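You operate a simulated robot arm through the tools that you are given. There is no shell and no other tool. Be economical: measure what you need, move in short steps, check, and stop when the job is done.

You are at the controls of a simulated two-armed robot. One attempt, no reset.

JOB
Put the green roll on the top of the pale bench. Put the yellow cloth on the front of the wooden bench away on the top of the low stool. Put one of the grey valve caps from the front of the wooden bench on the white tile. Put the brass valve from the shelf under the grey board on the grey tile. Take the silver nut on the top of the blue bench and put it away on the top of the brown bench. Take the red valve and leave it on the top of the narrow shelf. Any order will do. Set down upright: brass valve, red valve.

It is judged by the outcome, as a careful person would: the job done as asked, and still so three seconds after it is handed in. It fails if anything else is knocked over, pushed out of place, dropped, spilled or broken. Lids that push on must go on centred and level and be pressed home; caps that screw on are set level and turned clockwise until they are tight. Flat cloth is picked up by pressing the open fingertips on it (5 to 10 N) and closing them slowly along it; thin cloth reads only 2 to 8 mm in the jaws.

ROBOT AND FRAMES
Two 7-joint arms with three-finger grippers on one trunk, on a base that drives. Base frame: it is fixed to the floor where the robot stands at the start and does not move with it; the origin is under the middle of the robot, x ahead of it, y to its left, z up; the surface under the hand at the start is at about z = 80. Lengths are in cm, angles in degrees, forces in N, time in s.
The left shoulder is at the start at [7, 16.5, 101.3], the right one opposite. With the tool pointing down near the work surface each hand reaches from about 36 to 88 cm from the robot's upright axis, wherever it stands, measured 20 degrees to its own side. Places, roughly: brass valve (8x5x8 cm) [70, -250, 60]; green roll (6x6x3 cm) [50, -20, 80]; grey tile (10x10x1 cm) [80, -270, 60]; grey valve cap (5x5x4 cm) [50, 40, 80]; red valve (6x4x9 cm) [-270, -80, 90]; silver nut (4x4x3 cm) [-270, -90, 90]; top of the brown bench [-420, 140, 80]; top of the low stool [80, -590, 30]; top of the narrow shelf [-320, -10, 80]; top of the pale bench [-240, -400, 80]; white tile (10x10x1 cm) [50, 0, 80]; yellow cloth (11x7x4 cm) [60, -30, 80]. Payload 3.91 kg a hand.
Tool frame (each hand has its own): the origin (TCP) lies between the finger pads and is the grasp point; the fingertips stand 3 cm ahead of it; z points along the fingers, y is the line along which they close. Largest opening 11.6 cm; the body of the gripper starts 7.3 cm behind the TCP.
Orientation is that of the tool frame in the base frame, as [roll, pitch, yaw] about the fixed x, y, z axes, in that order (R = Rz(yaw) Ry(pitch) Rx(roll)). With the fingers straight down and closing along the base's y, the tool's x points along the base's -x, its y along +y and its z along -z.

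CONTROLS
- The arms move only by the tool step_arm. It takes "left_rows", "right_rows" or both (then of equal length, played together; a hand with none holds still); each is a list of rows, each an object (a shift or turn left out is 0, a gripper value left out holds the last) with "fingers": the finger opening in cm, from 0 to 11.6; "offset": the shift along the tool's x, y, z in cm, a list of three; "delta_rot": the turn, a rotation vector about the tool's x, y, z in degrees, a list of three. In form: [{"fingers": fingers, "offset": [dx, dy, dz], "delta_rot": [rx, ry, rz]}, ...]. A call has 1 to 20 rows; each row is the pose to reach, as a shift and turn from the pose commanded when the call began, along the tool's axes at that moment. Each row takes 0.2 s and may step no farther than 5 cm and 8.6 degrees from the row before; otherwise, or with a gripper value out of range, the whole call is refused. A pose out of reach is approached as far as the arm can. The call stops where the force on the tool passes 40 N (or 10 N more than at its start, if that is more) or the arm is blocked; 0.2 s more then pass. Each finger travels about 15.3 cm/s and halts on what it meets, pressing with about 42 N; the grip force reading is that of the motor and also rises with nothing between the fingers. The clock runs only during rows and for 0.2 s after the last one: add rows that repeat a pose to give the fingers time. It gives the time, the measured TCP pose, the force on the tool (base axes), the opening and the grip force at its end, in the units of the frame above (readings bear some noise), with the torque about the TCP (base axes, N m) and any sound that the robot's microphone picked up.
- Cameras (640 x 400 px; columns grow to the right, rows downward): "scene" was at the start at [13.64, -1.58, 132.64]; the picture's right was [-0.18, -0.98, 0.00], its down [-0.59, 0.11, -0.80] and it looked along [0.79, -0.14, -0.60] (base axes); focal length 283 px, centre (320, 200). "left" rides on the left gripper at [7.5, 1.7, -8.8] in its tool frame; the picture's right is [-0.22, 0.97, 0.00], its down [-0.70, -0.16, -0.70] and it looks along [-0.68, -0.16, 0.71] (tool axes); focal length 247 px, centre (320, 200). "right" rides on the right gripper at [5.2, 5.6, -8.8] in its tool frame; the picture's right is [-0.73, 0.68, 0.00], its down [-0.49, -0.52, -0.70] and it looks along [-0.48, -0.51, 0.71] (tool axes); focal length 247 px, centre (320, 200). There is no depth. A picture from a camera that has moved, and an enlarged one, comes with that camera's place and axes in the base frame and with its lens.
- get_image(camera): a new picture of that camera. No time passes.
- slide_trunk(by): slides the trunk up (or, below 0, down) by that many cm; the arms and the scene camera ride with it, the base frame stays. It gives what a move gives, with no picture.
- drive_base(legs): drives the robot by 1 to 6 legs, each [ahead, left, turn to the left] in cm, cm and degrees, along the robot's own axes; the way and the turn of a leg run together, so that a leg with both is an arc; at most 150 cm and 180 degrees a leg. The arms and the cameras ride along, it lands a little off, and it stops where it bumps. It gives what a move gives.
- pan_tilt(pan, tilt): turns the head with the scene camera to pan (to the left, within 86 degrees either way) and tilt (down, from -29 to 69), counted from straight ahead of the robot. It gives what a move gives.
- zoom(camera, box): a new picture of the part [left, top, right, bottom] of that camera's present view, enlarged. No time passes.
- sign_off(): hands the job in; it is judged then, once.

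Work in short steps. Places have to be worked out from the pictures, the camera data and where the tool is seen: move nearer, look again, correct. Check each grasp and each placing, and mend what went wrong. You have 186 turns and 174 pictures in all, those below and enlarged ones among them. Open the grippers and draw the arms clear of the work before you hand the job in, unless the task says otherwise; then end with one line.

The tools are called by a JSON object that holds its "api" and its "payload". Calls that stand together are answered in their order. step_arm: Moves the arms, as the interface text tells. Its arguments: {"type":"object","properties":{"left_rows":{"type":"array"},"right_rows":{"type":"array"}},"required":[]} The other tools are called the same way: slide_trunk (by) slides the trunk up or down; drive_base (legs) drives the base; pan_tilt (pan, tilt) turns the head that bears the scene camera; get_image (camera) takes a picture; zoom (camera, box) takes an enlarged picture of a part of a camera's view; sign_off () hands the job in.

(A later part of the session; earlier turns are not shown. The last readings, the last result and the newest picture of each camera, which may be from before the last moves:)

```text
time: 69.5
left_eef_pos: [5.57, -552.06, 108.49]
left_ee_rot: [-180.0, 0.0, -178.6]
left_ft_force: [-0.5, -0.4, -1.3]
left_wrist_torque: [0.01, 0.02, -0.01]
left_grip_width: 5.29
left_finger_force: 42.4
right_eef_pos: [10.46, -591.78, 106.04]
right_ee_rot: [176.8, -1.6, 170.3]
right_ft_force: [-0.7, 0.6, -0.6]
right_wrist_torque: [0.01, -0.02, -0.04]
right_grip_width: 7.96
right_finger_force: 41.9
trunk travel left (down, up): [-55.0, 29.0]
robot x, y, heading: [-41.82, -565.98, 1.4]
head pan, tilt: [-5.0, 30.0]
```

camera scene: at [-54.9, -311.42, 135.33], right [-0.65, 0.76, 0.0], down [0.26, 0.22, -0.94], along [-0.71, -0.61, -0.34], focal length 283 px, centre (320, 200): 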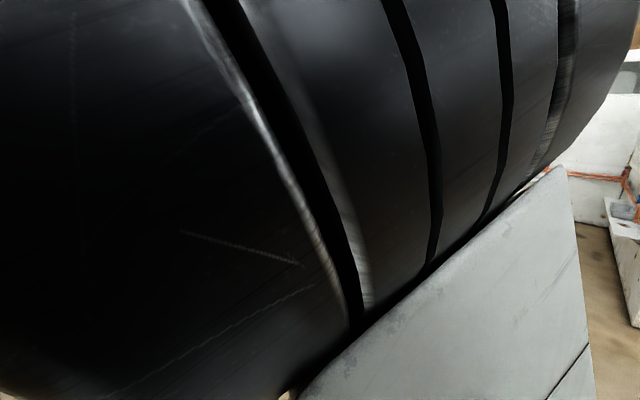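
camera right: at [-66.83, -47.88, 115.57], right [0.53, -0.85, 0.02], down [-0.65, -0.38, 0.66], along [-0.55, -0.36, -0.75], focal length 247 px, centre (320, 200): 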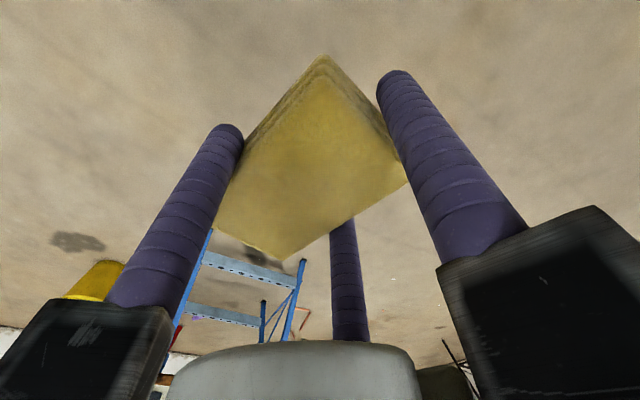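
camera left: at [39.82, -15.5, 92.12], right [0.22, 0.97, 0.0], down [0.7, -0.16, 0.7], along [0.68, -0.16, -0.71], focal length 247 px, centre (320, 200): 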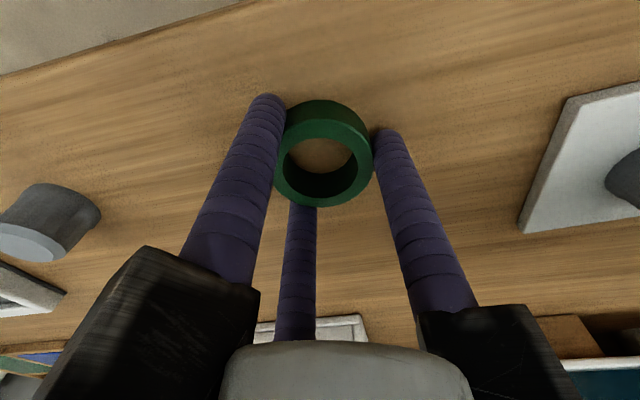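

Arrived at about (-42, -566), heading 1.5°. Now a look ahead.

{"api": "get_image", "payload": {"camera": "scene"}}

```text
140 pictures are left
camera scene: at [-27.78, -567.67, 134.03], right [-0.19, -0.98, 0.0], down [-0.46, 0.09, -0.88], along [0.87, -0.17, -0.47], focal length 283 px, centre (320, 200)
```

scene: 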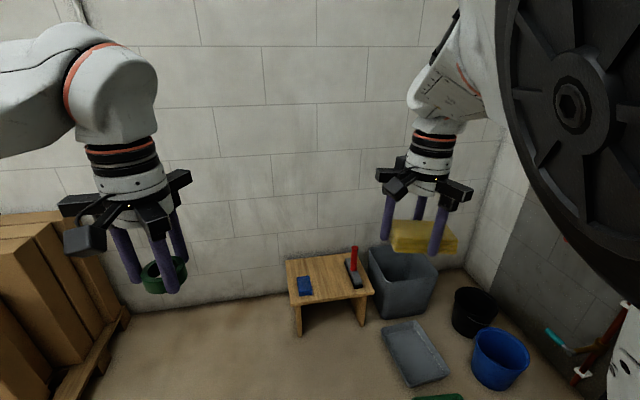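

The stool top spans about x 65–97, y -612 to -573, with a blue item at (75, -580) and a tool near y -605. The free spot is around (87, -587). I drive closer.

{"api": "drive_base", "payload": {"legs": [[60, 0, -1.5]]}}

{"api": "pan_tilt", "payload": {"pan": -12, "tilt": 50}}

```text
time: 72.9
left_eef_pos: [66.07, -552.34, 108.69]
left_ee_rot: [180.0, 0.0, -180.0]
left_ft_force: [1.0, -0.1, 0.0]
left_wrist_torque: [-0.01, 0.0, 0.01]
left_grip_width: 5.3
left_finger_force: 42.1
right_eef_pos: [70.22, -592.22, 106.07]
right_ee_rot: [176.8, -1.8, 169.1]
right_ft_force: [0.3, -0.1, -1.0]
right_wrist_torque: [0.0, 0.02, 0.03]
right_grip_width: 7.94
right_finger_force: 42.2
trunk travel left (down, up): [-55.0, 29.0]
robot x, y, heading: [18.6, -565.21, -0.1]
head pan, tilt: [-5.0, 30.0]
```

```text
time: 73.7
left_eef_pos: [66.16, -552.27, 108.69]
left_ee_rot: [-179.9, -0.1, -179.9]
left_ft_force: [-0.5, 0.2, -0.5]
left_wrist_torque: [-0.05, 0.0, -0.01]
left_grip_width: 5.29
left_finger_force: 42.4
right_eef_pos: [70.25, -592.2, 105.83]
right_ee_rot: [176.8, -2.0, 169.1]
right_ft_force: [-0.1, 0.1, 0.1]
right_wrist_torque: [0.02, 0.02, -0.02]
right_grip_width: 7.95
right_finger_force: 41.7
trunk travel left (down, up): [-55.0, 29.0]
robot x, y, heading: [18.41, -565.05, 0.1]
head pan, tilt: [-12.0, 50.0]
```

{"api": "get_image", "payload": {"camera": "scene"}}

{"api": "get_image", "payload": {"camera": "right"}}

```text
139 pictures are left
camera scene: at [32.34, -566.97, 133.76], right [-0.18, -0.98, 0.0], down [-0.49, 0.09, -0.87], along [0.85, -0.16, -0.5], focal length 283 px, centre (320, 200)
```

scene: 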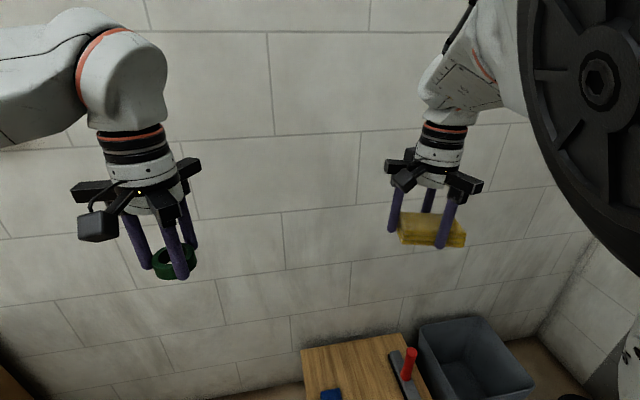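

```text
138 pictures are left
camera right: at [66.31, -586.15, 115.0], right [0.85, 0.53, 0.01], down [0.39, -0.65, 0.65], along [0.35, -0.55, -0.76], focal length 247 px, centre (320, 200)
```

right: 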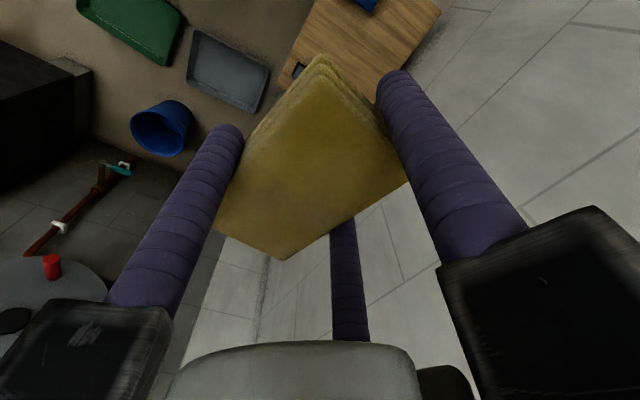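

The head tilt lags behind its command. I lower the trunk 50 cm so the stool sits where a bench normally would, then look again.

{"api": "slide_trunk", "payload": {"by": -48}}

{"api": "get_image", "payload": {"camera": "scene"}}

{"api": "get_image", "payload": {"camera": "right"}}

```text
refused: -48 is not a number from -40 to 40
```

```text
137 pictures are left
camera scene: at [32.34, -566.97, 133.76], right [-0.18, -0.98, 0.0], down [-0.49, 0.09, -0.87], along [0.85, -0.16, -0.5], focal length 283 px, centre (320, 200)
```

scene: 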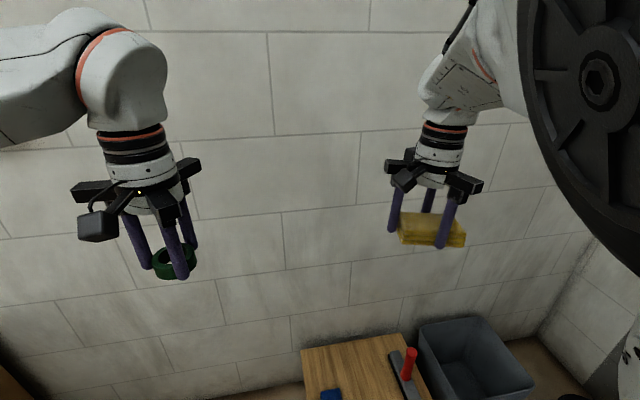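

```text
136 pictures are left
camera right: at [66.31, -586.15, 115.0], right [0.85, 0.53, 0.01], down [0.39, -0.65, 0.65], along [0.35, -0.55, -0.76], focal length 247 px, centre (320, 200)
```

right: 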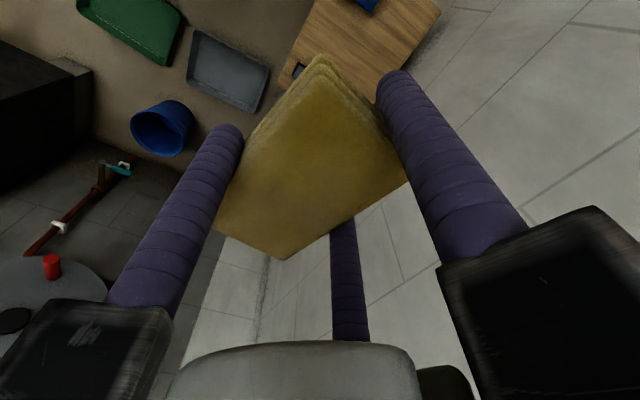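

The trunk slides at most 40 cm at a time, so I lower it 35 first and look before going on.

{"api": "slide_trunk", "payload": {"by": -35}}

{"api": "pan_tilt", "payload": {"pan": -12, "tilt": 45}}

{"api": "get_image", "payload": {"camera": "scene"}}

```text
time: 77.2
left_eef_pos: [66.09, -552.35, 73.65]
left_ee_rot: [-180.0, 0.0, -179.9]
left_ft_force: [-0.3, -0.9, -0.5]
left_wrist_torque: [0.02, -0.01, 0.02]
left_grip_width: 5.29
left_finger_force: 42.1
right_eef_pos: [70.16, -592.24, 71.02]
right_ee_rot: [176.7, -1.8, 169.0]
right_ft_force: [0.0, 0.1, 0.1]
right_wrist_torque: [0.01, 0.02, -0.01]
right_grip_width: 7.92
right_finger_force: 42.0
trunk travel left (down, up): [-20.0, 64.0]
robot x, y, heading: [18.28, -565.21, 0.1]
head pan, tilt: [-12.0, 50.0]
```

```text
time: 77.8
left_eef_pos: [66.13, -552.39, 73.69]
left_ee_rot: [-180.0, 0.0, -179.9]
left_ft_force: [0.5, -0.1, 0.2]
left_wrist_torque: [0.0, -0.02, 0.01]
left_grip_width: 5.29
left_finger_force: 41.7
right_eef_pos: [70.11, -592.26, 71.08]
right_ee_rot: [176.8, -1.6, 168.9]
right_ft_force: [0.5, -0.3, -0.6]
right_wrist_torque: [0.02, 0.0, 0.0]
right_grip_width: 7.93
right_finger_force: 41.5
trunk travel left (down, up): [-20.0, 64.0]
robot x, y, heading: [18.32, -565.27, -0.1]
head pan, tilt: [-12.0, 45.0]
```

```text
135 pictures are left
camera scene: at [31.39, -566.99, 96.46], right [-0.21, -0.98, 0.0], down [-0.69, 0.15, -0.71], along [0.69, -0.15, -0.71], focal length 283 px, centre (320, 200)
```

scene: 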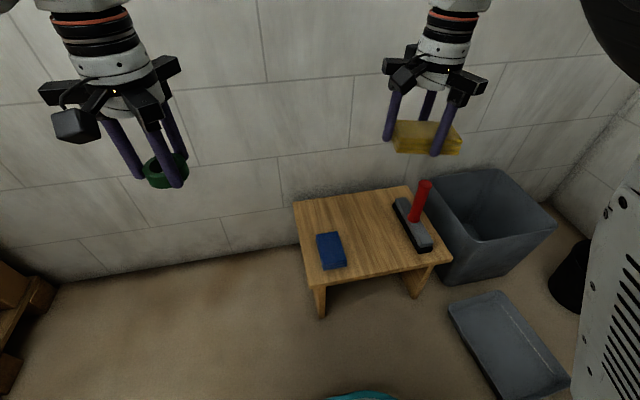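

The free area is around (86, -590). I lower the trunk 15 more and bring the cloth above that spot.

{"api": "slide_trunk", "payload": {"by": -15}}

{"api": "step_arm", "payload": {"right_rows": [{"offset": [-4, 1, 1]}, {"offset": [-8, 2, 2]}, {"offset": [-12, 3, 4]}, {"offset": [-15.5, 4, 6]}, {"offset": [-17.8, 4.7, 7]}, {"offset": [-17.8, 4.7, 7]}]}}

{"api": "get_image", "payload": {"camera": "scene"}}

{"api": "get_image", "payload": {"camera": "right"}}

```text
time: 79.6
left_eef_pos: [66.07, -552.34, 58.75]
left_ee_rot: [-180.0, 0.0, -179.9]
left_ft_force: [-0.5, -0.8, -0.5]
left_wrist_torque: [0.01, 0.0, 0.01]
left_grip_width: 5.29
left_finger_force: 42.2
right_eef_pos: [70.07, -592.2, 55.98]
right_ee_rot: [176.8, -1.8, 169.0]
right_ft_force: [-0.7, 0.0, 1.0]
right_wrist_torque: [-0.01, -0.02, 0.0]
right_grip_width: 7.94
right_finger_force: 42.1
trunk travel left (down, up): [-5.0, 79.0]
robot x, y, heading: [18.45, -565.17, 0.3]
head pan, tilt: [-12.0, 45.0]
```

```text
time: 81.0
left_eef_pos: [66.1, -552.19, 58.53]
left_ee_rot: [-179.9, 0.0, -179.9]
left_ft_force: [0.8, 0.2, -0.6]
left_wrist_torque: [-0.02, -0.01, 0.0]
left_grip_width: 5.33
left_finger_force: 41.7
right_eef_pos: [88.3, -590.37, 48.83]
right_ee_rot: [176.8, -1.8, 169.0]
right_ft_force: [0.6, 1.0, -0.4]
right_wrist_torque: [0.0, 0.01, 0.02]
right_grip_width: 7.94
right_finger_force: 42.4
trunk travel left (down, up): [-5.0, 79.0]
robot x, y, heading: [18.29, -565.23, 0.2]
head pan, tilt: [-12.0, 45.0]
```

```text
134 pictures are left
camera scene: at [31.4, -566.99, 81.46], right [-0.21, -0.98, 0.0], down [-0.69, 0.15, -0.71], along [0.69, -0.15, -0.71], focal length 283 px, centre (320, 200)
```

scene: 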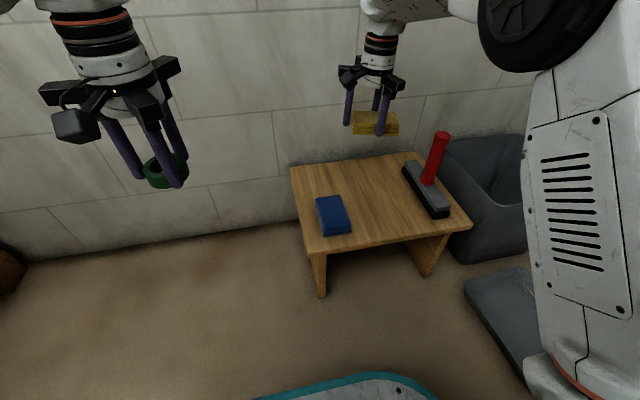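

```text
133 pictures are left
camera right: at [84.5, -584.3, 57.9], right [0.85, 0.53, 0.02], down [0.39, -0.65, 0.65], along [0.35, -0.55, -0.76], focal length 247 px, centre (320, 200)
```

right: 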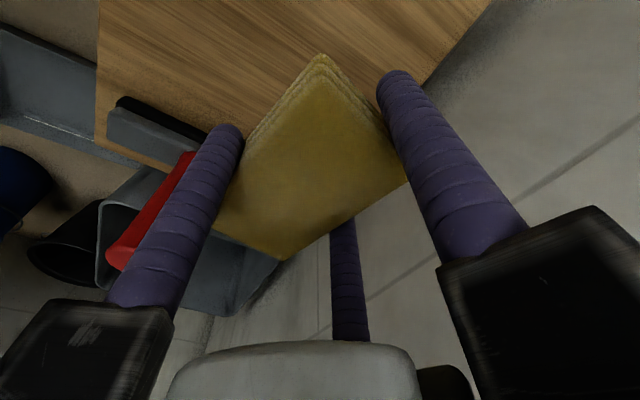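

The hand is slightly tilted by about 3°. I level it and shift to (86.2, -588.8) before lowering.

{"api": "step_arm", "payload": {"right_rows": [{"offset": [1.2, 0.6, 1], "delta_rot": [1.6, -0.9, 0]}, {"offset": [2.4, 1.2, 4], "delta_rot": [3.2, -1.8, 0]}, {"offset": [2.4, 1.2, 6], "delta_rot": [3.2, -1.8, 0]}, {"offset": [2.4, 1.2, 6], "delta_rot": [3.2, -1.8, 0]}]}}

{"api": "zoom", "payload": {"camera": "scene", "box": [270, 60, 490, 260]}}

```text
time: 82.0
left_eef_pos: [66.14, -552.41, 58.62]
left_ee_rot: [180.0, 0.0, -179.9]
left_ft_force: [-0.5, -0.3, 0.7]
left_wrist_torque: [-0.01, -0.01, 0.0]
left_grip_width: 5.3
left_finger_force: 42.6
right_eef_pos: [86.14, -588.71, 42.87]
right_ee_rot: [-180.0, -0.1, 169.0]
right_ft_force: [-0.8, -0.2, -0.6]
right_wrist_torque: [0.01, -0.01, -0.02]
right_grip_width: 7.95
right_finger_force: 42.0
trunk travel left (down, up): [-5.0, 79.0]
robot x, y, heading: [18.44, -565.1, 0.1]
head pan, tilt: [-12.0, 45.0]
```

```text
2.00 times, centred on (380, 160) of scene
camera zoom: at [31.4, -566.99, 81.47], right [-0.21, -0.98, 0.0], down [-0.69, 0.15, -0.71], along [0.69, -0.15, -0.71], focal length 566 px, centre (200, 280)
```

zoom: 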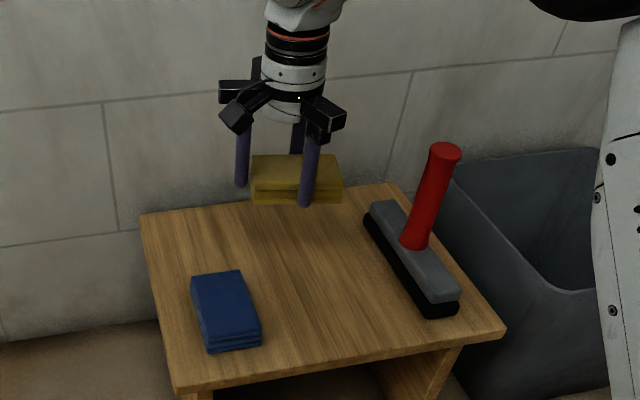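

Level and clear of the other things. I lower towards the stool, slowing near contact.

{"api": "step_arm", "payload": {"right_rows": [{"offset": [0, 0, 4]}, {"offset": [0, 0, 6.5]}, {"offset": [0, 0, 7.5]}, {"offset": [0, 0, 8.2]}, {"offset": [0, 0, 8.6]}, {"offset": [0, 0, 8.6]}]}}

{"api": "zoom", "payload": {"camera": "scene", "box": [270, 60, 490, 260]}}

```text
time: 83.4
left_eef_pos: [66.17, -552.29, 58.63]
left_ee_rot: [180.0, 0.0, -179.9]
left_ft_force: [-1.0, 0.0, -0.3]
left_wrist_torque: [-0.02, 0.01, 0.05]
left_grip_width: 5.3
left_finger_force: 42.1
right_eef_pos: [86.2, -588.56, 34.26]
right_ee_rot: [-180.0, 0.0, 169.0]
right_ft_force: [-0.2, -0.1, -1.3]
right_wrist_torque: [-0.03, 0.01, 0.0]
right_grip_width: 7.93
right_finger_force: 42.1
trunk travel left (down, up): [-5.0, 79.0]
robot x, y, heading: [18.38, -565.21, 0.1]
head pan, tilt: [-12.0, 45.0]
```

```text
2.00 times, centred on (380, 160) of scene
camera zoom: at [31.4, -566.99, 81.47], right [-0.21, -0.98, 0.0], down [-0.69, 0.15, -0.71], along [0.69, -0.15, -0.71], focal length 566 px, centre (200, 280)
```

zoom: 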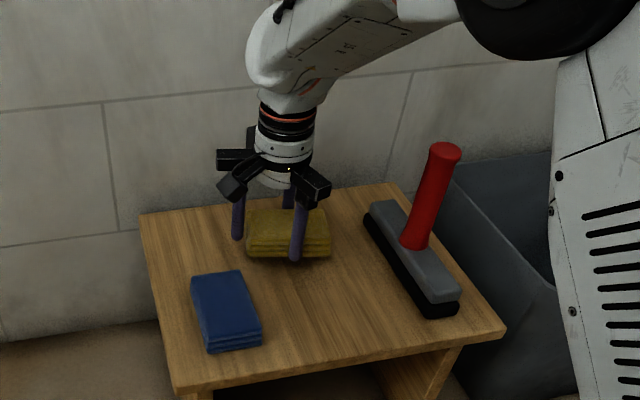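

Close to contact, so I inch down until force appears.

{"api": "step_arm", "payload": {"right_rows": [{"offset": [0, 0, 0.3]}, {"offset": [0, 0, 0.5]}, {"offset": [0, 0, 0.7]}, {"offset": [0, 0, 0.9]}, {"offset": [0, 0, 0.9]}]}}

```text
time: 84.6
left_eef_pos: [66.1, -552.3, 58.63]
left_ee_rot: [-180.0, 0.0, -179.9]
left_ft_force: [-0.1, 0.2, 0.2]
left_wrist_torque: [-0.02, 0.02, 0.02]
left_grip_width: 5.32
left_finger_force: 41.8
right_eef_pos: [86.14, -588.65, 33.43]
right_ee_rot: [180.0, -0.1, 169.0]
right_ft_force: [-0.2, 0.5, -0.6]
right_wrist_torque: [0.02, -0.05, 0.02]
right_grip_width: 7.95
right_finger_force: 42.0
trunk travel left (down, up): [-5.0, 79.0]
robot x, y, heading: [18.38, -565.31, 0.1]
head pan, tilt: [-12.0, 45.0]
```

No contact yet at TCP 33.4, so I continue in small steps.

{"api": "step_arm", "payload": {"right_rows": [{"offset": [0, 0, 0.2]}, {"offset": [0, 0, 0.4]}, {"offset": [0, 0, 0.6]}, {"offset": [0, 0, 0.6]}]}}

{"api": "zoom", "payload": {"camera": "scene", "box": [320, 120, 440, 220]}}

```text
time: 85.6
left_eef_pos: [66.08, -552.29, 58.61]
left_ee_rot: [-180.0, 0.0, -179.9]
left_ft_force: [0.2, 0.1, -1.0]
left_wrist_torque: [0.01, 0.01, -0.01]
left_grip_width: 5.29
left_finger_force: 42.3
right_eef_pos: [86.01, -588.59, 32.79]
right_ee_rot: [180.0, 0.0, 169.0]
right_ft_force: [0.1, 0.5, 0.2]
right_wrist_torque: [-0.01, 0.01, -0.04]
right_grip_width: 7.93
right_finger_force: 41.7
trunk travel left (down, up): [-5.0, 79.0]
robot x, y, heading: [18.14, -565.19, 0.3]
head pan, tilt: [-12.0, 45.0]
```

```text
4.00 times, centred on (380, 170) of scene
camera zoom: at [31.4, -566.99, 81.47], right [-0.21, -0.98, 0.0], down [-0.69, 0.15, -0.71], along [0.69, -0.15, -0.71], focal length 1132 px, centre (80, 320)
```

zoom: 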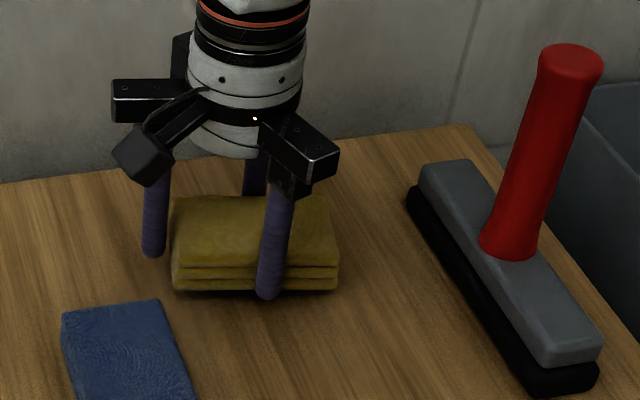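

Still a hair above the surface, so I continue down.

{"api": "step_arm", "payload": {"right_rows": [{"offset": [0, 0, 0.2]}, {"offset": [0, 0, 0.4]}, {"offset": [0, 0, 0.4]}]}}

```text
time: 86.4
left_eef_pos: [66.07, -552.42, 58.72]
left_ee_rot: [180.0, 0.0, -179.9]
left_ft_force: [0.4, 0.2, -0.1]
left_wrist_torque: [0.01, 0.01, 0.02]
left_grip_width: 5.31
left_finger_force: 42.0
right_eef_pos: [86.08, -588.48, 32.51]
right_ee_rot: [180.0, 0.0, 169.1]
right_ft_force: [0.1, -0.4, -0.7]
right_wrist_torque: [0.02, -0.04, 0.0]
right_grip_width: 7.94
right_finger_force: 42.1
trunk travel left (down, up): [-5.0, 79.0]
robot x, y, heading: [18.42, -564.97, 0.2]
head pan, tilt: [-12.0, 45.0]
```

{"api": "step_arm", "payload": {"right_rows": [{"offset": [0, 0, 0.2]}, {"offset": [0, 0, 0.4]}, {"offset": [0, 0, 0.6]}, {"offset": [0, 0, 0.6]}]}}

{"api": "zoom", "payload": {"camera": "scene", "box": [320, 120, 440, 220]}}

```text
time: 87.4
left_eef_pos: [66.15, -552.4, 58.54]
left_ee_rot: [-180.0, 0.0, -179.9]
left_ft_force: [0.4, 0.1, 0.2]
left_wrist_torque: [0.0, 0.02, 0.0]
left_grip_width: 5.3
left_finger_force: 41.6
right_eef_pos: [86.01, -588.49, 31.86]
right_ee_rot: [180.0, -0.1, 168.9]
right_ft_force: [-0.6, -0.2, -0.5]
right_wrist_torque: [-0.02, 0.02, 0.03]
right_grip_width: 7.92
right_finger_force: 42.1
trunk travel left (down, up): [-5.0, 79.0]
robot x, y, heading: [18.44, -565.34, -0.0]
head pan, tilt: [-12.0, 45.0]
```

```text
4.00 times, centred on (380, 170) of scene
camera zoom: at [31.4, -566.99, 81.47], right [-0.21, -0.98, 0.0], down [-0.69, 0.15, -0.71], along [0.69, -0.15, -0.71], focal length 1132 px, centre (80, 320)
```

zoom: 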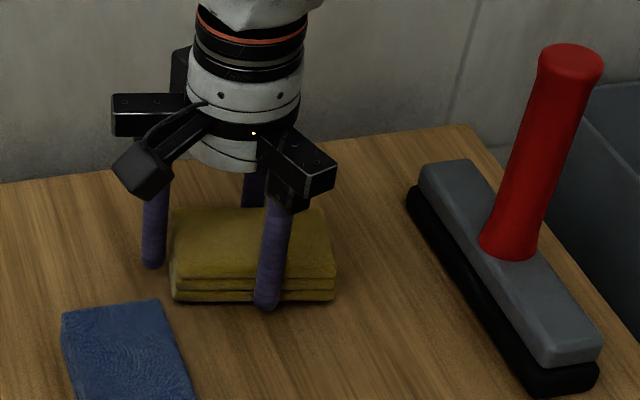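

Still no contact force, so I go another 0.8 in small steps.

{"api": "step_arm", "payload": {"right_rows": [{"offset": [0, 0, 0.2]}, {"offset": [0, 0, 0.4]}, {"offset": [0, 0, 0.6]}, {"offset": [0, 0, 0.6]}]}}

```text
time: 88.4
left_eef_pos: [66.13, -552.37, 58.63]
left_ee_rot: [180.0, 0.1, 180.0]
left_ft_force: [0.1, -1.0, 0.1]
left_wrist_torque: [-0.01, 0.0, 0.0]
left_grip_width: 5.28
left_finger_force: 41.9
right_eef_pos: [85.96, -588.53, 31.4]
right_ee_rot: [-180.0, 0.1, 169.0]
right_ft_force: [-2.3, -1.9, 6.2]
right_wrist_torque: [0.18, 0.15, 0.08]
right_grip_width: 7.94
right_finger_force: 41.9
trunk travel left (down, up): [-5.0, 79.0]
robot x, y, heading: [18.56, -565.38, 0.2]
head pan, tilt: [-12.0, 45.0]
```

Contact reads 6 N at TCP 31.4, so the stool top is near 28. I release and rise.

{"api": "step_arm", "payload": {"right_rows": [{"fingers": 8.5}, {"fingers": 9.5}, {"fingers": 10.3}, {"fingers": 10.3}, {"fingers": 10.3, "offset": [0, 0, -3]}, {"offset": [0, 0, -7]}, {"offset": [0, 0, -11]}, {"offset": [0, 0, -15]}, {"offset": [0, 0, -19]}]}}

{"api": "get_image", "payload": {"camera": "scene"}}

```text
time: 90.4
left_eef_pos: [66.14, -552.44, 58.64]
left_ee_rot: [-180.0, -0.1, -179.8]
left_ft_force: [0.3, 0.8, -0.4]
left_wrist_torque: [0.04, 0.01, -0.03]
left_grip_width: 5.32
left_finger_force: 41.8
right_eef_pos: [85.82, -588.83, 50.19]
right_ee_rot: [180.0, 0.0, 169.1]
right_ft_force: [0.2, -0.9, 0.5]
right_wrist_torque: [0.0, 0.01, -0.05]
right_grip_width: 10.33
right_finger_force: 0.0
trunk travel left (down, up): [-5.0, 79.0]
robot x, y, heading: [18.44, -565.35, 0.2]
head pan, tilt: [-12.0, 45.0]
```

```text
128 pictures are left
camera scene: at [31.39, -566.99, 81.47], right [-0.21, -0.98, 0.0], down [-0.69, 0.15, -0.71], along [0.69, -0.15, -0.71], focal length 283 px, centre (320, 200)
```

scene: 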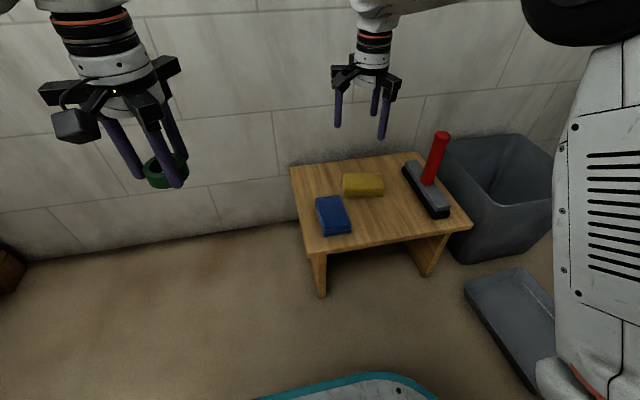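

The cloth rests well on the stool. I raise the trunk, draw the right hand in and drive to the grey-board shelf near y -255.

{"api": "slide_trunk", "payload": {"by": 40}}

{"api": "step_arm", "payload": {"right_rows": [{"offset": [4, -1, -2]}, {"offset": [8, -2, -5]}, {"offset": [12, -3, -8]}, {"offset": [14, -4, -8]}]}}

{"api": "drive_base", "payload": {"legs": [[-65, 0, 0], [0, 0, 90], [150, 0, 0], [150, 0, 0], [0, 0, -90]]}}

{"api": "pan_tilt", "payload": {"pan": 0, "tilt": 25}}

{"api": "get_image", "payload": {"camera": "scene"}}

```text
time: 94.2
left_eef_pos: [66.18, -552.44, 98.59]
left_ee_rot: [180.0, 0.1, -179.9]
left_ft_force: [0.0, -0.6, -0.6]
left_wrist_torque: [0.0, 0.03, -0.03]
left_grip_width: 5.31
left_finger_force: 42.1
right_eef_pos: [85.99, -588.75, 90.23]
right_ee_rot: [180.0, -0.1, 169.0]
right_ft_force: [-0.6, 0.3, -0.3]
right_wrist_torque: [0.0, 0.0, 0.02]
right_grip_width: 10.32
right_finger_force: 0.1
trunk travel left (down, up): [-45.0, 39.0]
robot x, y, heading: [18.76, -565.21, 0.1]
head pan, tilt: [-12.0, 45.0]
```

```text
refused: row 2 steps farther than a row can; nothing moved
```

```text
time: 119.5
left_eef_pos: [2.85, -249.3, 98.66]
left_ee_rot: [179.9, 0.0, -177.5]
left_ft_force: [-0.2, -0.2, -1.3]
left_wrist_torque: [0.0, 0.01, 0.0]
left_grip_width: 5.31
left_finger_force: 42.2
right_eef_pos: [24.06, -284.78, 90.16]
right_ee_rot: [-179.9, 0.0, 171.4]
right_ft_force: [0.3, 0.5, 0.5]
right_wrist_torque: [-0.01, -0.01, 0.02]
right_grip_width: 10.32
right_finger_force: 0.1
trunk travel left (down, up): [-45.0, 39.0]
robot x, y, heading: [-44.37, -264.38, 2.4]
head pan, tilt: [-12.0, 45.0]
```

```text
time: 120.3
left_eef_pos: [2.71, -249.29, 98.64]
left_ee_rot: [-179.9, 0.0, -177.5]
left_ft_force: [0.4, 0.2, -0.2]
left_wrist_torque: [0.01, 0.01, -0.02]
left_grip_width: 5.31
left_finger_force: 42.0
right_eef_pos: [24.08, -284.86, 90.22]
right_ee_rot: [-180.0, -0.1, 171.3]
right_ft_force: [-0.1, 0.7, -0.1]
right_wrist_torque: [-0.01, 0.01, -0.01]
right_grip_width: 10.33
right_finger_force: 0.0
trunk travel left (down, up): [-45.0, 39.0]
robot x, y, heading: [-44.35, -264.23, 2.8]
head pan, tilt: [0.0, 25.0]
```

```text
127 pictures are left
camera scene: at [-30.12, -263.6, 124.52], right [0.04, -1.0, 0.0], down [-0.42, -0.02, -0.91], along [0.91, 0.04, -0.42], focal length 283 px, centre (320, 200)
```

scene: 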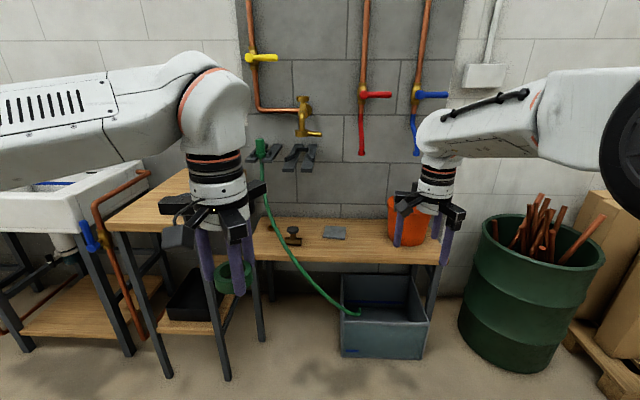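

The brass valve is at about (67, -249), the grey tile near (76, -266), and a hose hangs nearby. I draw the right hand in and approach to x≈10, then look closer.

{"api": "step_arm", "payload": {"right_rows": [{"fingers": 11.6, "offset": [4, 0, 0]}, {"offset": [8, 0, 0]}, {"offset": [12, -1, 0]}, {"offset": [16, -2, 0]}, {"offset": [18, -3, 0]}]}}

{"api": "drive_base", "payload": {"legs": [[50, 14, -2.5]]}}

{"api": "pan_tilt", "payload": {"pan": -10, "tilt": 40}}

{"api": "get_image", "payload": {"camera": "scene"}}

{"api": "get_image", "payload": {"camera": "right"}}

{"api": "get_image", "payload": {"camera": "left"}}

```text
time: 121.5
left_eef_pos: [2.77, -249.42, 98.52]
left_ee_rot: [-180.0, -0.1, -177.5]
left_ft_force: [0.2, 1.4, -1.1]
left_wrist_torque: [-0.02, -0.03, -0.01]
left_grip_width: 5.31
left_finger_force: 41.9
right_eef_pos: [5.69, -284.83, 90.27]
right_ee_rot: [-178.4, 0.4, 171.6]
right_ft_force: [-1.2, -1.0, 1.2]
right_wrist_torque: [0.15, -0.07, 0.05]
right_grip_width: 11.6
right_finger_force: 0.0
trunk travel left (down, up): [-45.0, 39.0]
robot x, y, heading: [-44.24, -264.01, 2.8]
head pan, tilt: [0.0, 25.0]
```

```text
time: 124.6
left_eef_pos: [54.17, -235.21, 98.51]
left_ee_rot: [180.0, 0.1, -179.2]
left_ft_force: [0.4, -0.3, -1.0]
left_wrist_torque: [-0.01, 0.08, 0.0]
left_grip_width: 5.27
left_finger_force: 42.1
right_eef_pos: [55.93, -270.91, 90.25]
right_ee_rot: [-180.0, 0.0, 169.7]
right_ft_force: [0.1, 0.3, 0.1]
right_wrist_torque: [-0.01, -0.01, 0.01]
right_grip_width: 11.64
right_finger_force: 0.1
trunk travel left (down, up): [-45.0, 39.0]
robot x, y, heading: [6.52, -248.72, 0.8]
head pan, tilt: [0.0, 25.0]
```

```text
time: 125.4
left_eef_pos: [54.01, -235.24, 98.5]
left_ee_rot: [-180.0, 0.0, -179.2]
left_ft_force: [0.1, 0.8, 0.2]
left_wrist_torque: [0.01, 0.01, -0.03]
left_grip_width: 5.31
left_finger_force: 42.5
right_eef_pos: [55.77, -270.81, 90.21]
right_ee_rot: [-180.0, -0.1, 169.6]
right_ft_force: [-0.4, 0.2, 0.8]
right_wrist_torque: [0.02, -0.04, 0.0]
right_grip_width: 11.58
right_finger_force: 0.1
trunk travel left (down, up): [-45.0, 39.0]
robot x, y, heading: [6.34, -248.59, 1.0]
head pan, tilt: [-10.0, 40.0]
```

```text
126 pictures are left
camera scene: at [19.89, -250.0, 122.2], right [-0.16, -0.99, 0.0], down [-0.63, 0.1, -0.77], along [0.76, -0.12, -0.64], focal length 283 px, centre (320, 200)
```

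scene: 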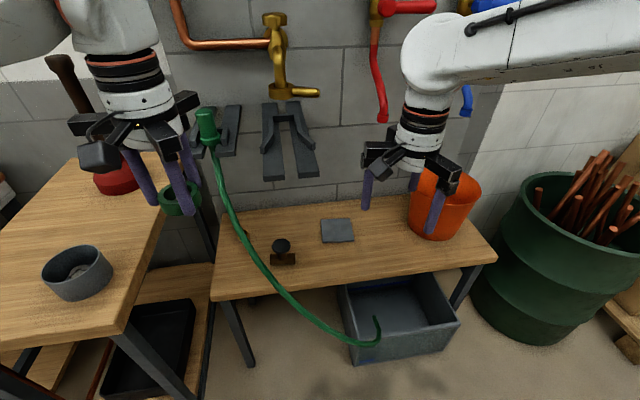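

```text
125 pictures are left
camera right: at [51.7, -264.29, 98.95], right [0.84, 0.54, 0.0], down [0.38, -0.6, 0.7], along [0.38, -0.59, -0.71], focal length 247 px, centre (320, 200)
```

right: 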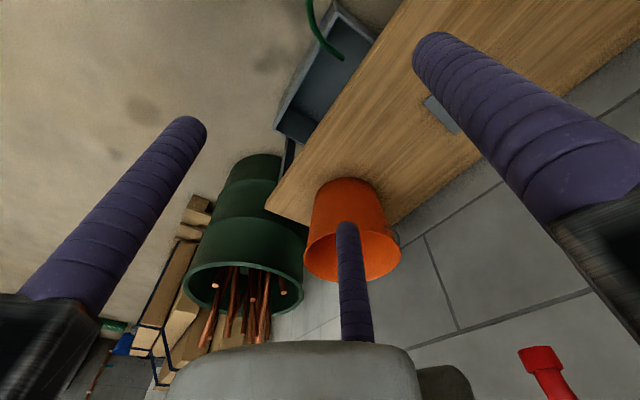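

```text
124 pictures are left
camera left: at [46.41, -233.48, 107.48], right [0.21, 0.98, 0.0], down [0.7, -0.15, 0.7], along [0.68, -0.15, -0.71], focal length 247 px, centre (320, 200)
```

left: 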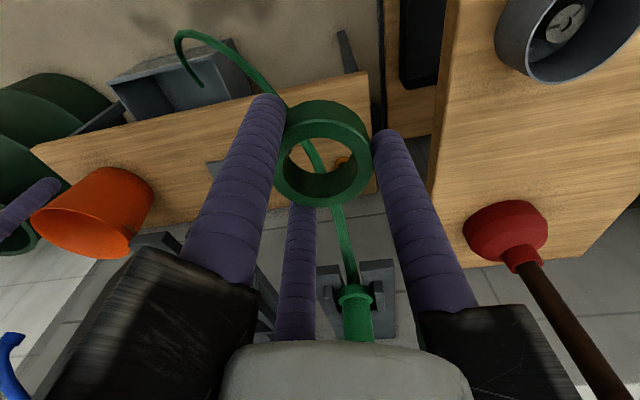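

The hose runs from the wall over the shelf's front edge just left of the valve, about 8–9 cm from it. I zoom in on the valve and tile before choosing a wrist angle.

{"api": "zoom", "payload": {"camera": "scene", "box": [200, 190, 380, 310]}}

```text
3.33 times, centred on (290, 250) of scene
camera zoom: at [19.89, -250.0, 122.2], right [-0.16, -0.99, 0.0], down [-0.63, 0.1, -0.77], along [0.76, -0.12, -0.64], focal length 944 px, centre (420, 33)
```

zoom: 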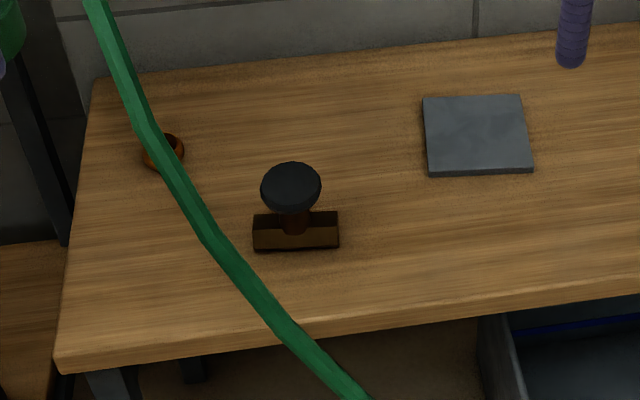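

The valve has a bar body along y with a black knob about 4.7 cm across on top, which is a good grip. I turn the right hand to yaw ≈40° so a gap between fingers faces the hose, and look from above.

{"api": "step_arm", "payload": {"right_rows": [{"offset": [0, 0, 0], "delta_rot": [0, 0, 8.5]}, {"offset": [0, 0, 0], "delta_rot": [0, 0, 17]}, {"offset": [0, 0, 0], "delta_rot": [0, 0, 25.5]}, {"offset": [0, 0, 0], "delta_rot": [0, 0, 34]}, {"offset": [0, 0, 0], "delta_rot": [0, 0, 42.5]}, {"offset": [0, 0, 0], "delta_rot": [0, 0, 51]}, {"offset": [0, 0, 0], "delta_rot": [0, 0, 59.5]}, {"offset": [0, 0, 0], "delta_rot": [0, 0, 68]}, {"offset": [0, 0, 0], "delta_rot": [0, 0, 76.5]}, {"offset": [-1, 0, 0], "delta_rot": [0, 0, 85]}, {"offset": [-2, 0, 0], "delta_rot": [0, 0, 93.5]}, {"offset": [-4, 3, 0], "delta_rot": [0, 0, 102]}, {"offset": [-6, 6, 0], "delta_rot": [0, 0, 110.5]}, {"offset": [-8, 10, 0], "delta_rot": [0, 0, 119]}, {"offset": [-9, 14, 0], "delta_rot": [0, 0, 127.5]}, {"offset": [-9.4, 18, 0], "delta_rot": [0, 0, 130]}, {"offset": [-9.4, 20, 0], "delta_rot": [0, 0, 130]}]}}

{"api": "get_image", "payload": {"camera": "right"}}

{"api": "get_image", "payload": {"camera": "scene"}}

```text
time: 128.5
left_eef_pos: [53.8, -235.99, 98.73]
left_ee_rot: [179.9, 0.1, -179.5]
left_ft_force: [0.6, 0.1, -0.9]
left_wrist_torque: [0.0, 0.05, 0.0]
left_grip_width: 5.3
left_finger_force: 41.9
right_eef_pos: [65.41, -263.38, 90.43]
right_ee_rot: [179.8, 1.4, 48.0]
right_ft_force: [-20.1, -32.2, 13.7]
right_wrist_torque: [1.76, -0.66, 0.95]
right_grip_width: 9.86
right_finger_force: 0.1
trunk travel left (down, up): [-45.0, 39.0]
robot x, y, heading: [6.69, -248.77, 0.2]
head pan, tilt: [-10.0, 40.0]
stopped in row 15 (right hand): the force on the tool passed its limit at 78 N (the readings are from after the stop); the commanded pose is now the measured one
```

```text
122 pictures are left
camera right: at [73.11, -262.94, 98.91], right [0.02, -1.0, 0.02], down [-0.7, 0.0, 0.71], along [-0.71, -0.02, -0.7], focal length 247 px, centre (320, 200)
```

right: 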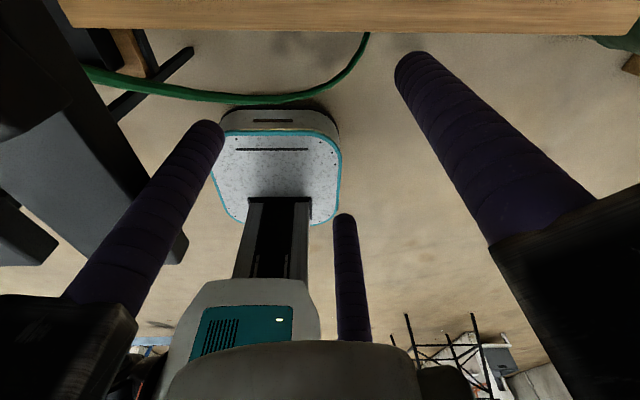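

```text
121 pictures are left
camera scene: at [19.5, -250.64, 122.25], right [-0.17, -0.99, 0.0], down [-0.63, 0.11, -0.77], along [0.76, -0.13, -0.64], focal length 283 px, centre (320, 200)
```

scene: 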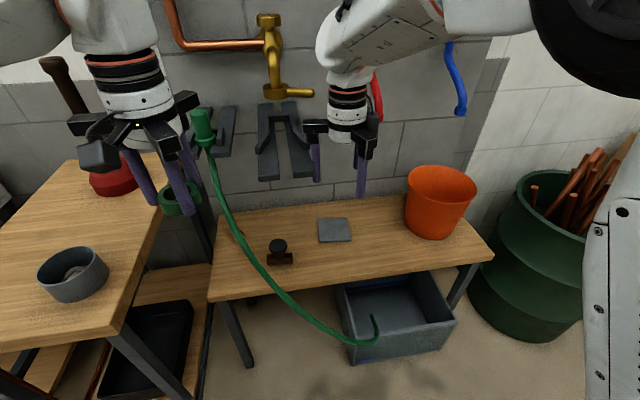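

The hand bumped the fork-shaped wall bracket, whose prongs stick out to x≈68 at z≈88 right above the valve. I back off, partly close the fingers, and turn to approach tilted from below the fork.

{"api": "step_arm", "payload": {"right_rows": [{"offset": [-3, -1.2, 0]}, {"offset": [-6.2, -2.5, 0]}, {"fingers": 7.5, "offset": [-6.2, -2.5, 0], "delta_rot": [0, 0, 7]}, {"offset": [-6.2, -2.5, 0], "delta_rot": [0, 0, 14]}, {"offset": [-6.2, -2.5, 0], "delta_rot": [0, 0, 21]}, {"offset": [-6.2, -2.5, 0], "delta_rot": [0, 0, 28]}, {"offset": [-6.2, -2.5, 0], "delta_rot": [0, 0, 28]}]}}

{"api": "zoom", "payload": {"camera": "scene", "box": [170, 80, 400, 310]}}

```text
time: 130.1
left_eef_pos: [54.04, -235.33, 98.64]
left_ee_rot: [179.9, -0.1, -179.4]
left_ft_force: [0.4, -0.6, 1.0]
left_wrist_torque: [0.02, -0.03, -0.01]
left_grip_width: 5.3
left_finger_force: 41.8
right_eef_pos: [59.65, -265.86, 89.76]
right_ee_rot: [-176.7, 1.1, 19.2]
right_ft_force: [0.7, 0.2, -1.5]
right_wrist_torque: [-0.04, 0.04, -0.01]
right_grip_width: 7.52
right_finger_force: 0.0
trunk travel left (down, up): [-45.0, 39.0]
robot x, y, heading: [6.33, -248.85, 0.5]
head pan, tilt: [-10.0, 40.0]
```

```text
1.74 times, centred on (285, 195) of scene
camera zoom: at [19.53, -248.71, 121.39], right [0.0, -1.0, 0.0], down [-0.71, 0.0, -0.7], along [0.7, 0.0, -0.71], focal length 492 px, centre (381, 209)
```

zoom: 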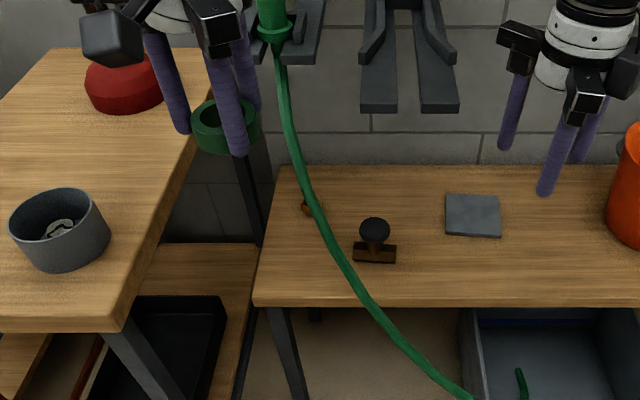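

Clear now. I tilt the hand about 22° forward and lower it to z≈79, short of the valve, below fork height.

{"api": "step_arm", "payload": {"right_rows": [{"offset": [0, 0, 2], "delta_rot": [-0.5, 7.7, 0]}, {"offset": [0, 0, 5], "delta_rot": [-1, 15.4, 0]}, {"offset": [0, 0, 8], "delta_rot": [-1.4, 23, 0]}, {"offset": [0, 0, 10.5], "delta_rot": [-1.4, 23, 0]}, {"offset": [0, 0, 10.5], "delta_rot": [-1.4, 23, 0]}]}}

{"api": "get_image", "payload": {"camera": "right"}}

{"api": "get_image", "payload": {"camera": "scene"}}

```text
time: 131.3
left_eef_pos: [54.02, -235.48, 98.68]
left_ee_rot: [180.0, 0.0, -179.4]
left_ft_force: [0.5, -0.1, 0.6]
left_wrist_torque: [0.01, -0.03, 0.0]
left_grip_width: 5.31
left_finger_force: 41.6
right_eef_pos: [60.01, -265.83, 78.32]
right_ee_rot: [-177.9, -21.3, 18.4]
right_ft_force: [0.0, -0.4, 0.0]
right_wrist_torque: [0.0, 0.0, -0.01]
right_grip_width: 7.52
right_finger_force: 0.1
right hand out of reach, approached as far as the arm can: row 1, 2, 3, 4, 5
trunk travel left (down, up): [-45.0, 39.0]
robot x, y, heading: [6.41, -248.65, 0.5]
head pan, tilt: [-10.0, 40.0]
```

```text
119 pictures are left
camera right: at [63.49, -270.66, 88.1], right [-0.42, -0.86, -0.29], down [-0.83, 0.25, 0.49], along [-0.35, 0.45, -0.82], focal length 247 px, centre (320, 200)
```

right: 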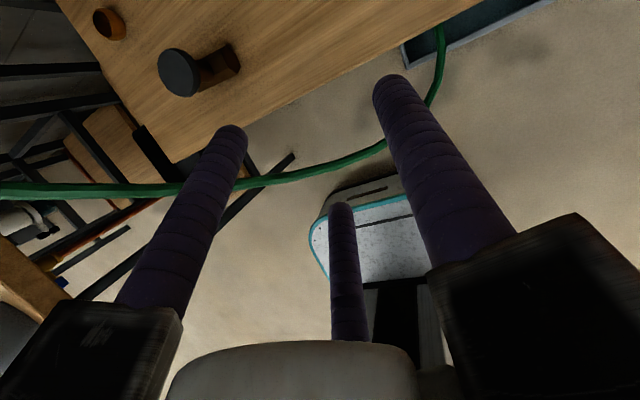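

```text
118 pictures are left
camera scene: at [19.92, -247.1, 122.46], right [0.19, -0.98, 0.0], down [-0.61, -0.12, -0.79], along [0.77, 0.15, -0.62], focal length 283 px, centre (320, 200)
```

scene: 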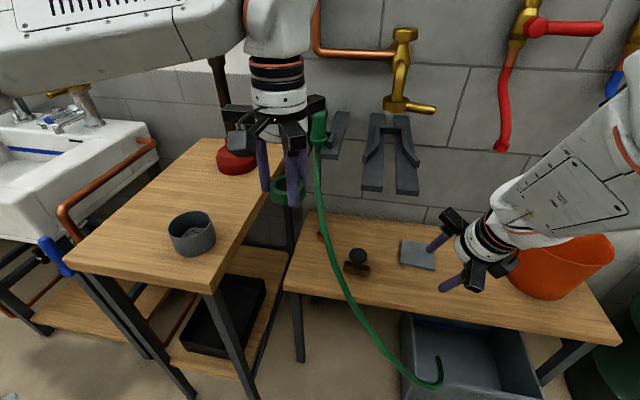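

Triangulating with both cameras puts the shelf lower than assumed, near z≈55, with the knob at about (73, -247.4, 62). I increase the tilt a little and move under the fork towards it, away from the bucket.

{"api": "step_arm", "payload": {"right_rows": [{"offset": [1, -3, 1.5], "delta_rot": [0, 2, 0]}, {"offset": [2.5, -6, 3], "delta_rot": [0, 4, 0]}, {"offset": [4, -9, 4.5], "delta_rot": [0, 6, 0]}, {"offset": [5.5, -12.2, 5.7], "delta_rot": [0, 7, 0]}, {"offset": [5.5, -12.2, 5.7], "delta_rot": [0, 7, 0]}]}}

{"api": "get_image", "payload": {"camera": "right"}}

{"api": "get_image", "payload": {"camera": "scene"}}

```text
time: 132.5
left_eef_pos: [54.06, -235.54, 98.49]
left_ee_rot: [-179.9, 0.1, -179.5]
left_ft_force: [0.1, -1.0, -0.1]
left_wrist_torque: [0.02, -0.02, -0.01]
left_grip_width: 5.3
left_finger_force: 42.7
right_eef_pos: [63.25, -251.91, 76.7]
right_ee_rot: [-178.3, -29.9, 17.9]
right_ft_force: [-0.9, -0.3, -0.6]
right_wrist_torque: [0.01, 0.01, 0.02]
right_grip_width: 7.5
right_finger_force: 0.2
trunk travel left (down, up): [-45.0, 39.0]
robot x, y, heading: [5.97, -248.55, 0.4]
head pan, tilt: [-10.0, 40.0]
```

```text
117 pictures are left
camera right: at [65.27, -257.23, 86.62], right [-0.38, -0.84, -0.38], down [-0.9, 0.24, 0.38], along [-0.23, 0.49, -0.84], focal length 247 px, centre (320, 200)
```

right: 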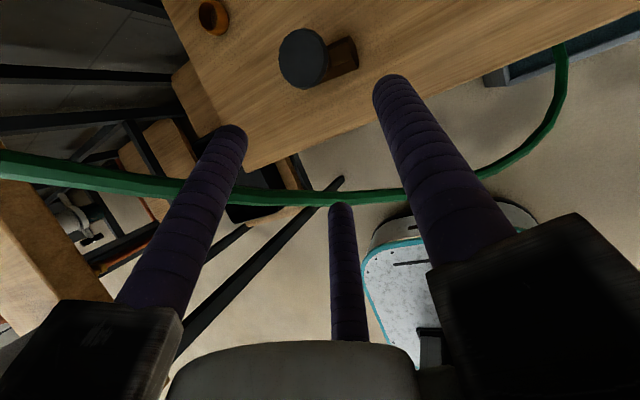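

```text
116 pictures are left
camera scene: at [19.87, -248.06, 122.16], right [0.08, -1.0, 0.0], down [-0.64, -0.05, -0.76], along [0.76, 0.06, -0.65], focal length 283 px, centre (320, 200)
```

scene: 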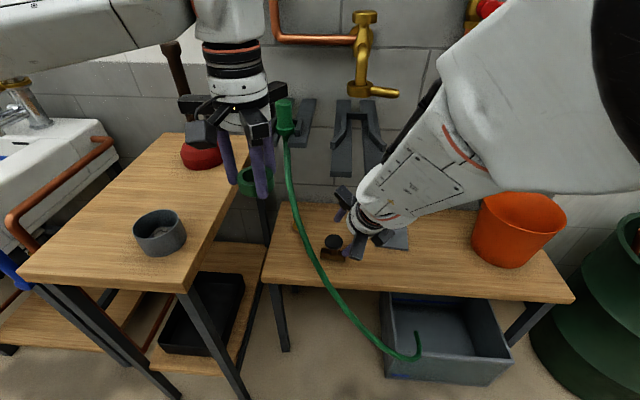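

The knob is at about (72.6, -247.7, 62). I spin the wrist 16° to gain room from the hose and advance halfway along the tool axis.

{"api": "step_arm", "payload": {"right_rows": [{"offset": [0.4, -0.4, 1.5], "delta_rot": [0, 0, -8]}, {"offset": [1, -0.8, 4], "delta_rot": [0, 0, -16]}, {"offset": [1.4, -1.2, 7], "delta_rot": [0, 0, -16]}, {"offset": [1.4, -1.2, 9], "delta_rot": [0, 0, -16]}, {"offset": [1.4, -1.2, 9], "delta_rot": [0, 0, -16]}]}}

{"api": "get_image", "payload": {"camera": "right"}}

{"api": "zoom", "payload": {"camera": "scene", "box": [240, 90, 480, 310]}}

```text
time: 133.9
left_eef_pos: [53.77, -235.4, 98.75]
left_ee_rot: [-179.9, 0.1, -179.5]
left_ft_force: [-0.5, -0.6, 0.5]
left_wrist_torque: [-0.04, -0.02, -0.03]
left_grip_width: 5.29
left_finger_force: 42.1
right_eef_pos: [69.19, -249.74, 72.05]
right_ee_rot: [173.1, -31.4, 34.6]
right_ft_force: [0.0, 0.4, 0.1]
right_wrist_torque: [0.02, -0.02, -0.04]
right_grip_width: 7.49
right_finger_force: 0.0
trunk travel left (down, up): [-45.0, 39.0]
robot x, y, heading: [5.97, -248.03, 0.5]
head pan, tilt: [-10.0, 40.0]
stopped in row 5 (right hand): the arm was blocked; the commanded pose is now the measured one
```

```text
115 pictures are left
camera right: at [71.43, -253.58, 82.61], right [-0.17, -0.94, -0.31], down [-0.96, 0.07, 0.29], along [-0.25, 0.34, -0.91], focal length 247 px, centre (320, 200)
```

right: 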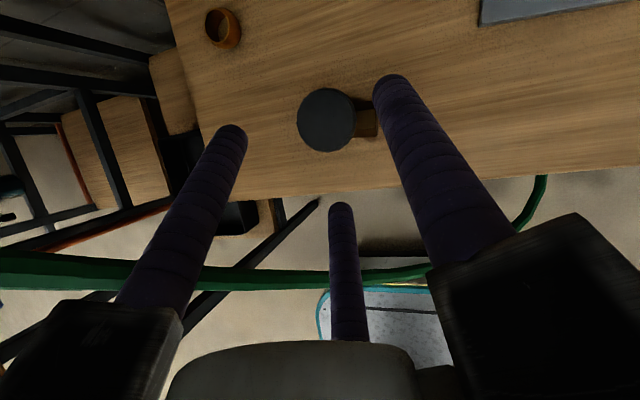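

```text
1.82 times, centred on (360, 200) of scene
camera zoom: at [19.56, -250.0, 122.19], right [-0.16, -0.99, 0.0], down [-0.63, 0.1, -0.77], along [0.76, -0.13, -0.64], focal length 515 px, centre (247, 200)
```

zoom: 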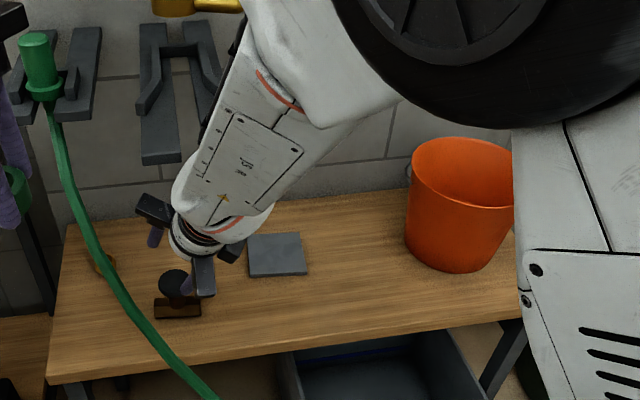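

The arm was blocked, most likely the forearm against the fork's right prong. I back out along the tool axis, then will move the base left so the forearm comes in straighter.

{"api": "step_arm", "payload": {"right_rows": [{"offset": [0, 0, -3]}, {"offset": [0, 0, -7]}, {"offset": [-1, 0, -11]}, {"offset": [-3.5, 0, -14]}, {"offset": [-6, 0, -17]}, {"offset": [-8.5, 0.4, -20]}, {"offset": [-11, 0.4, -23]}, {"offset": [-11, 0.4, -23]}]}}

{"api": "get_image", "payload": {"camera": "scene"}}

```text
time: 134.8
left_eef_pos: [54.28, -235.5, 98.65]
left_ee_rot: [-179.9, 0.1, -179.3]
left_ft_force: [-1.6, -1.1, 0.3]
left_wrist_torque: [-0.02, -0.14, 0.04]
left_grip_width: 5.31
left_finger_force: 42.2
right_eef_pos: [61.43, -252.21, 78.17]
right_ee_rot: [177.1, -29.0, 30.5]
right_ft_force: [30.7, -2.6, -49.2]
right_wrist_torque: [2.24, 5.65, 1.13]
right_grip_width: 7.51
right_finger_force: 0.0
right hand out of reach, approached as far as the arm can: row 4
trunk travel left (down, up): [-45.0, 39.0]
robot x, y, heading: [6.22, -248.88, 0.6]
head pan, tilt: [-10.0, 40.0]
stopped in row 4 (right hand): the force on the tool passed its limit at 193 N (the readings are from after the stop); the commanded pose is now the measured one
```

```text
113 pictures are left
camera scene: at [20.15, -250.38, 122.2], right [-0.18, -0.98, 0.0], down [-0.63, 0.12, -0.77], along [0.76, -0.14, -0.64], focal length 283 px, centre (320, 200)
```

scene: 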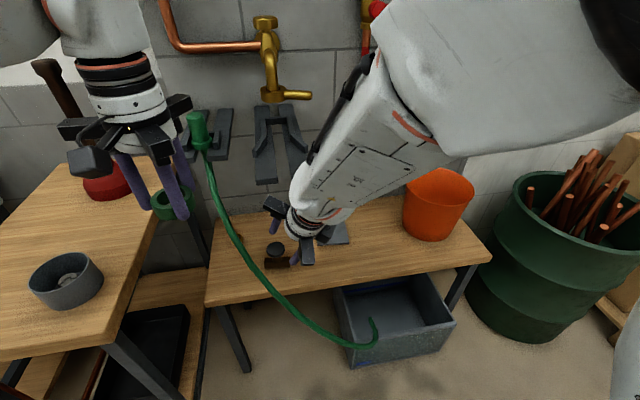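

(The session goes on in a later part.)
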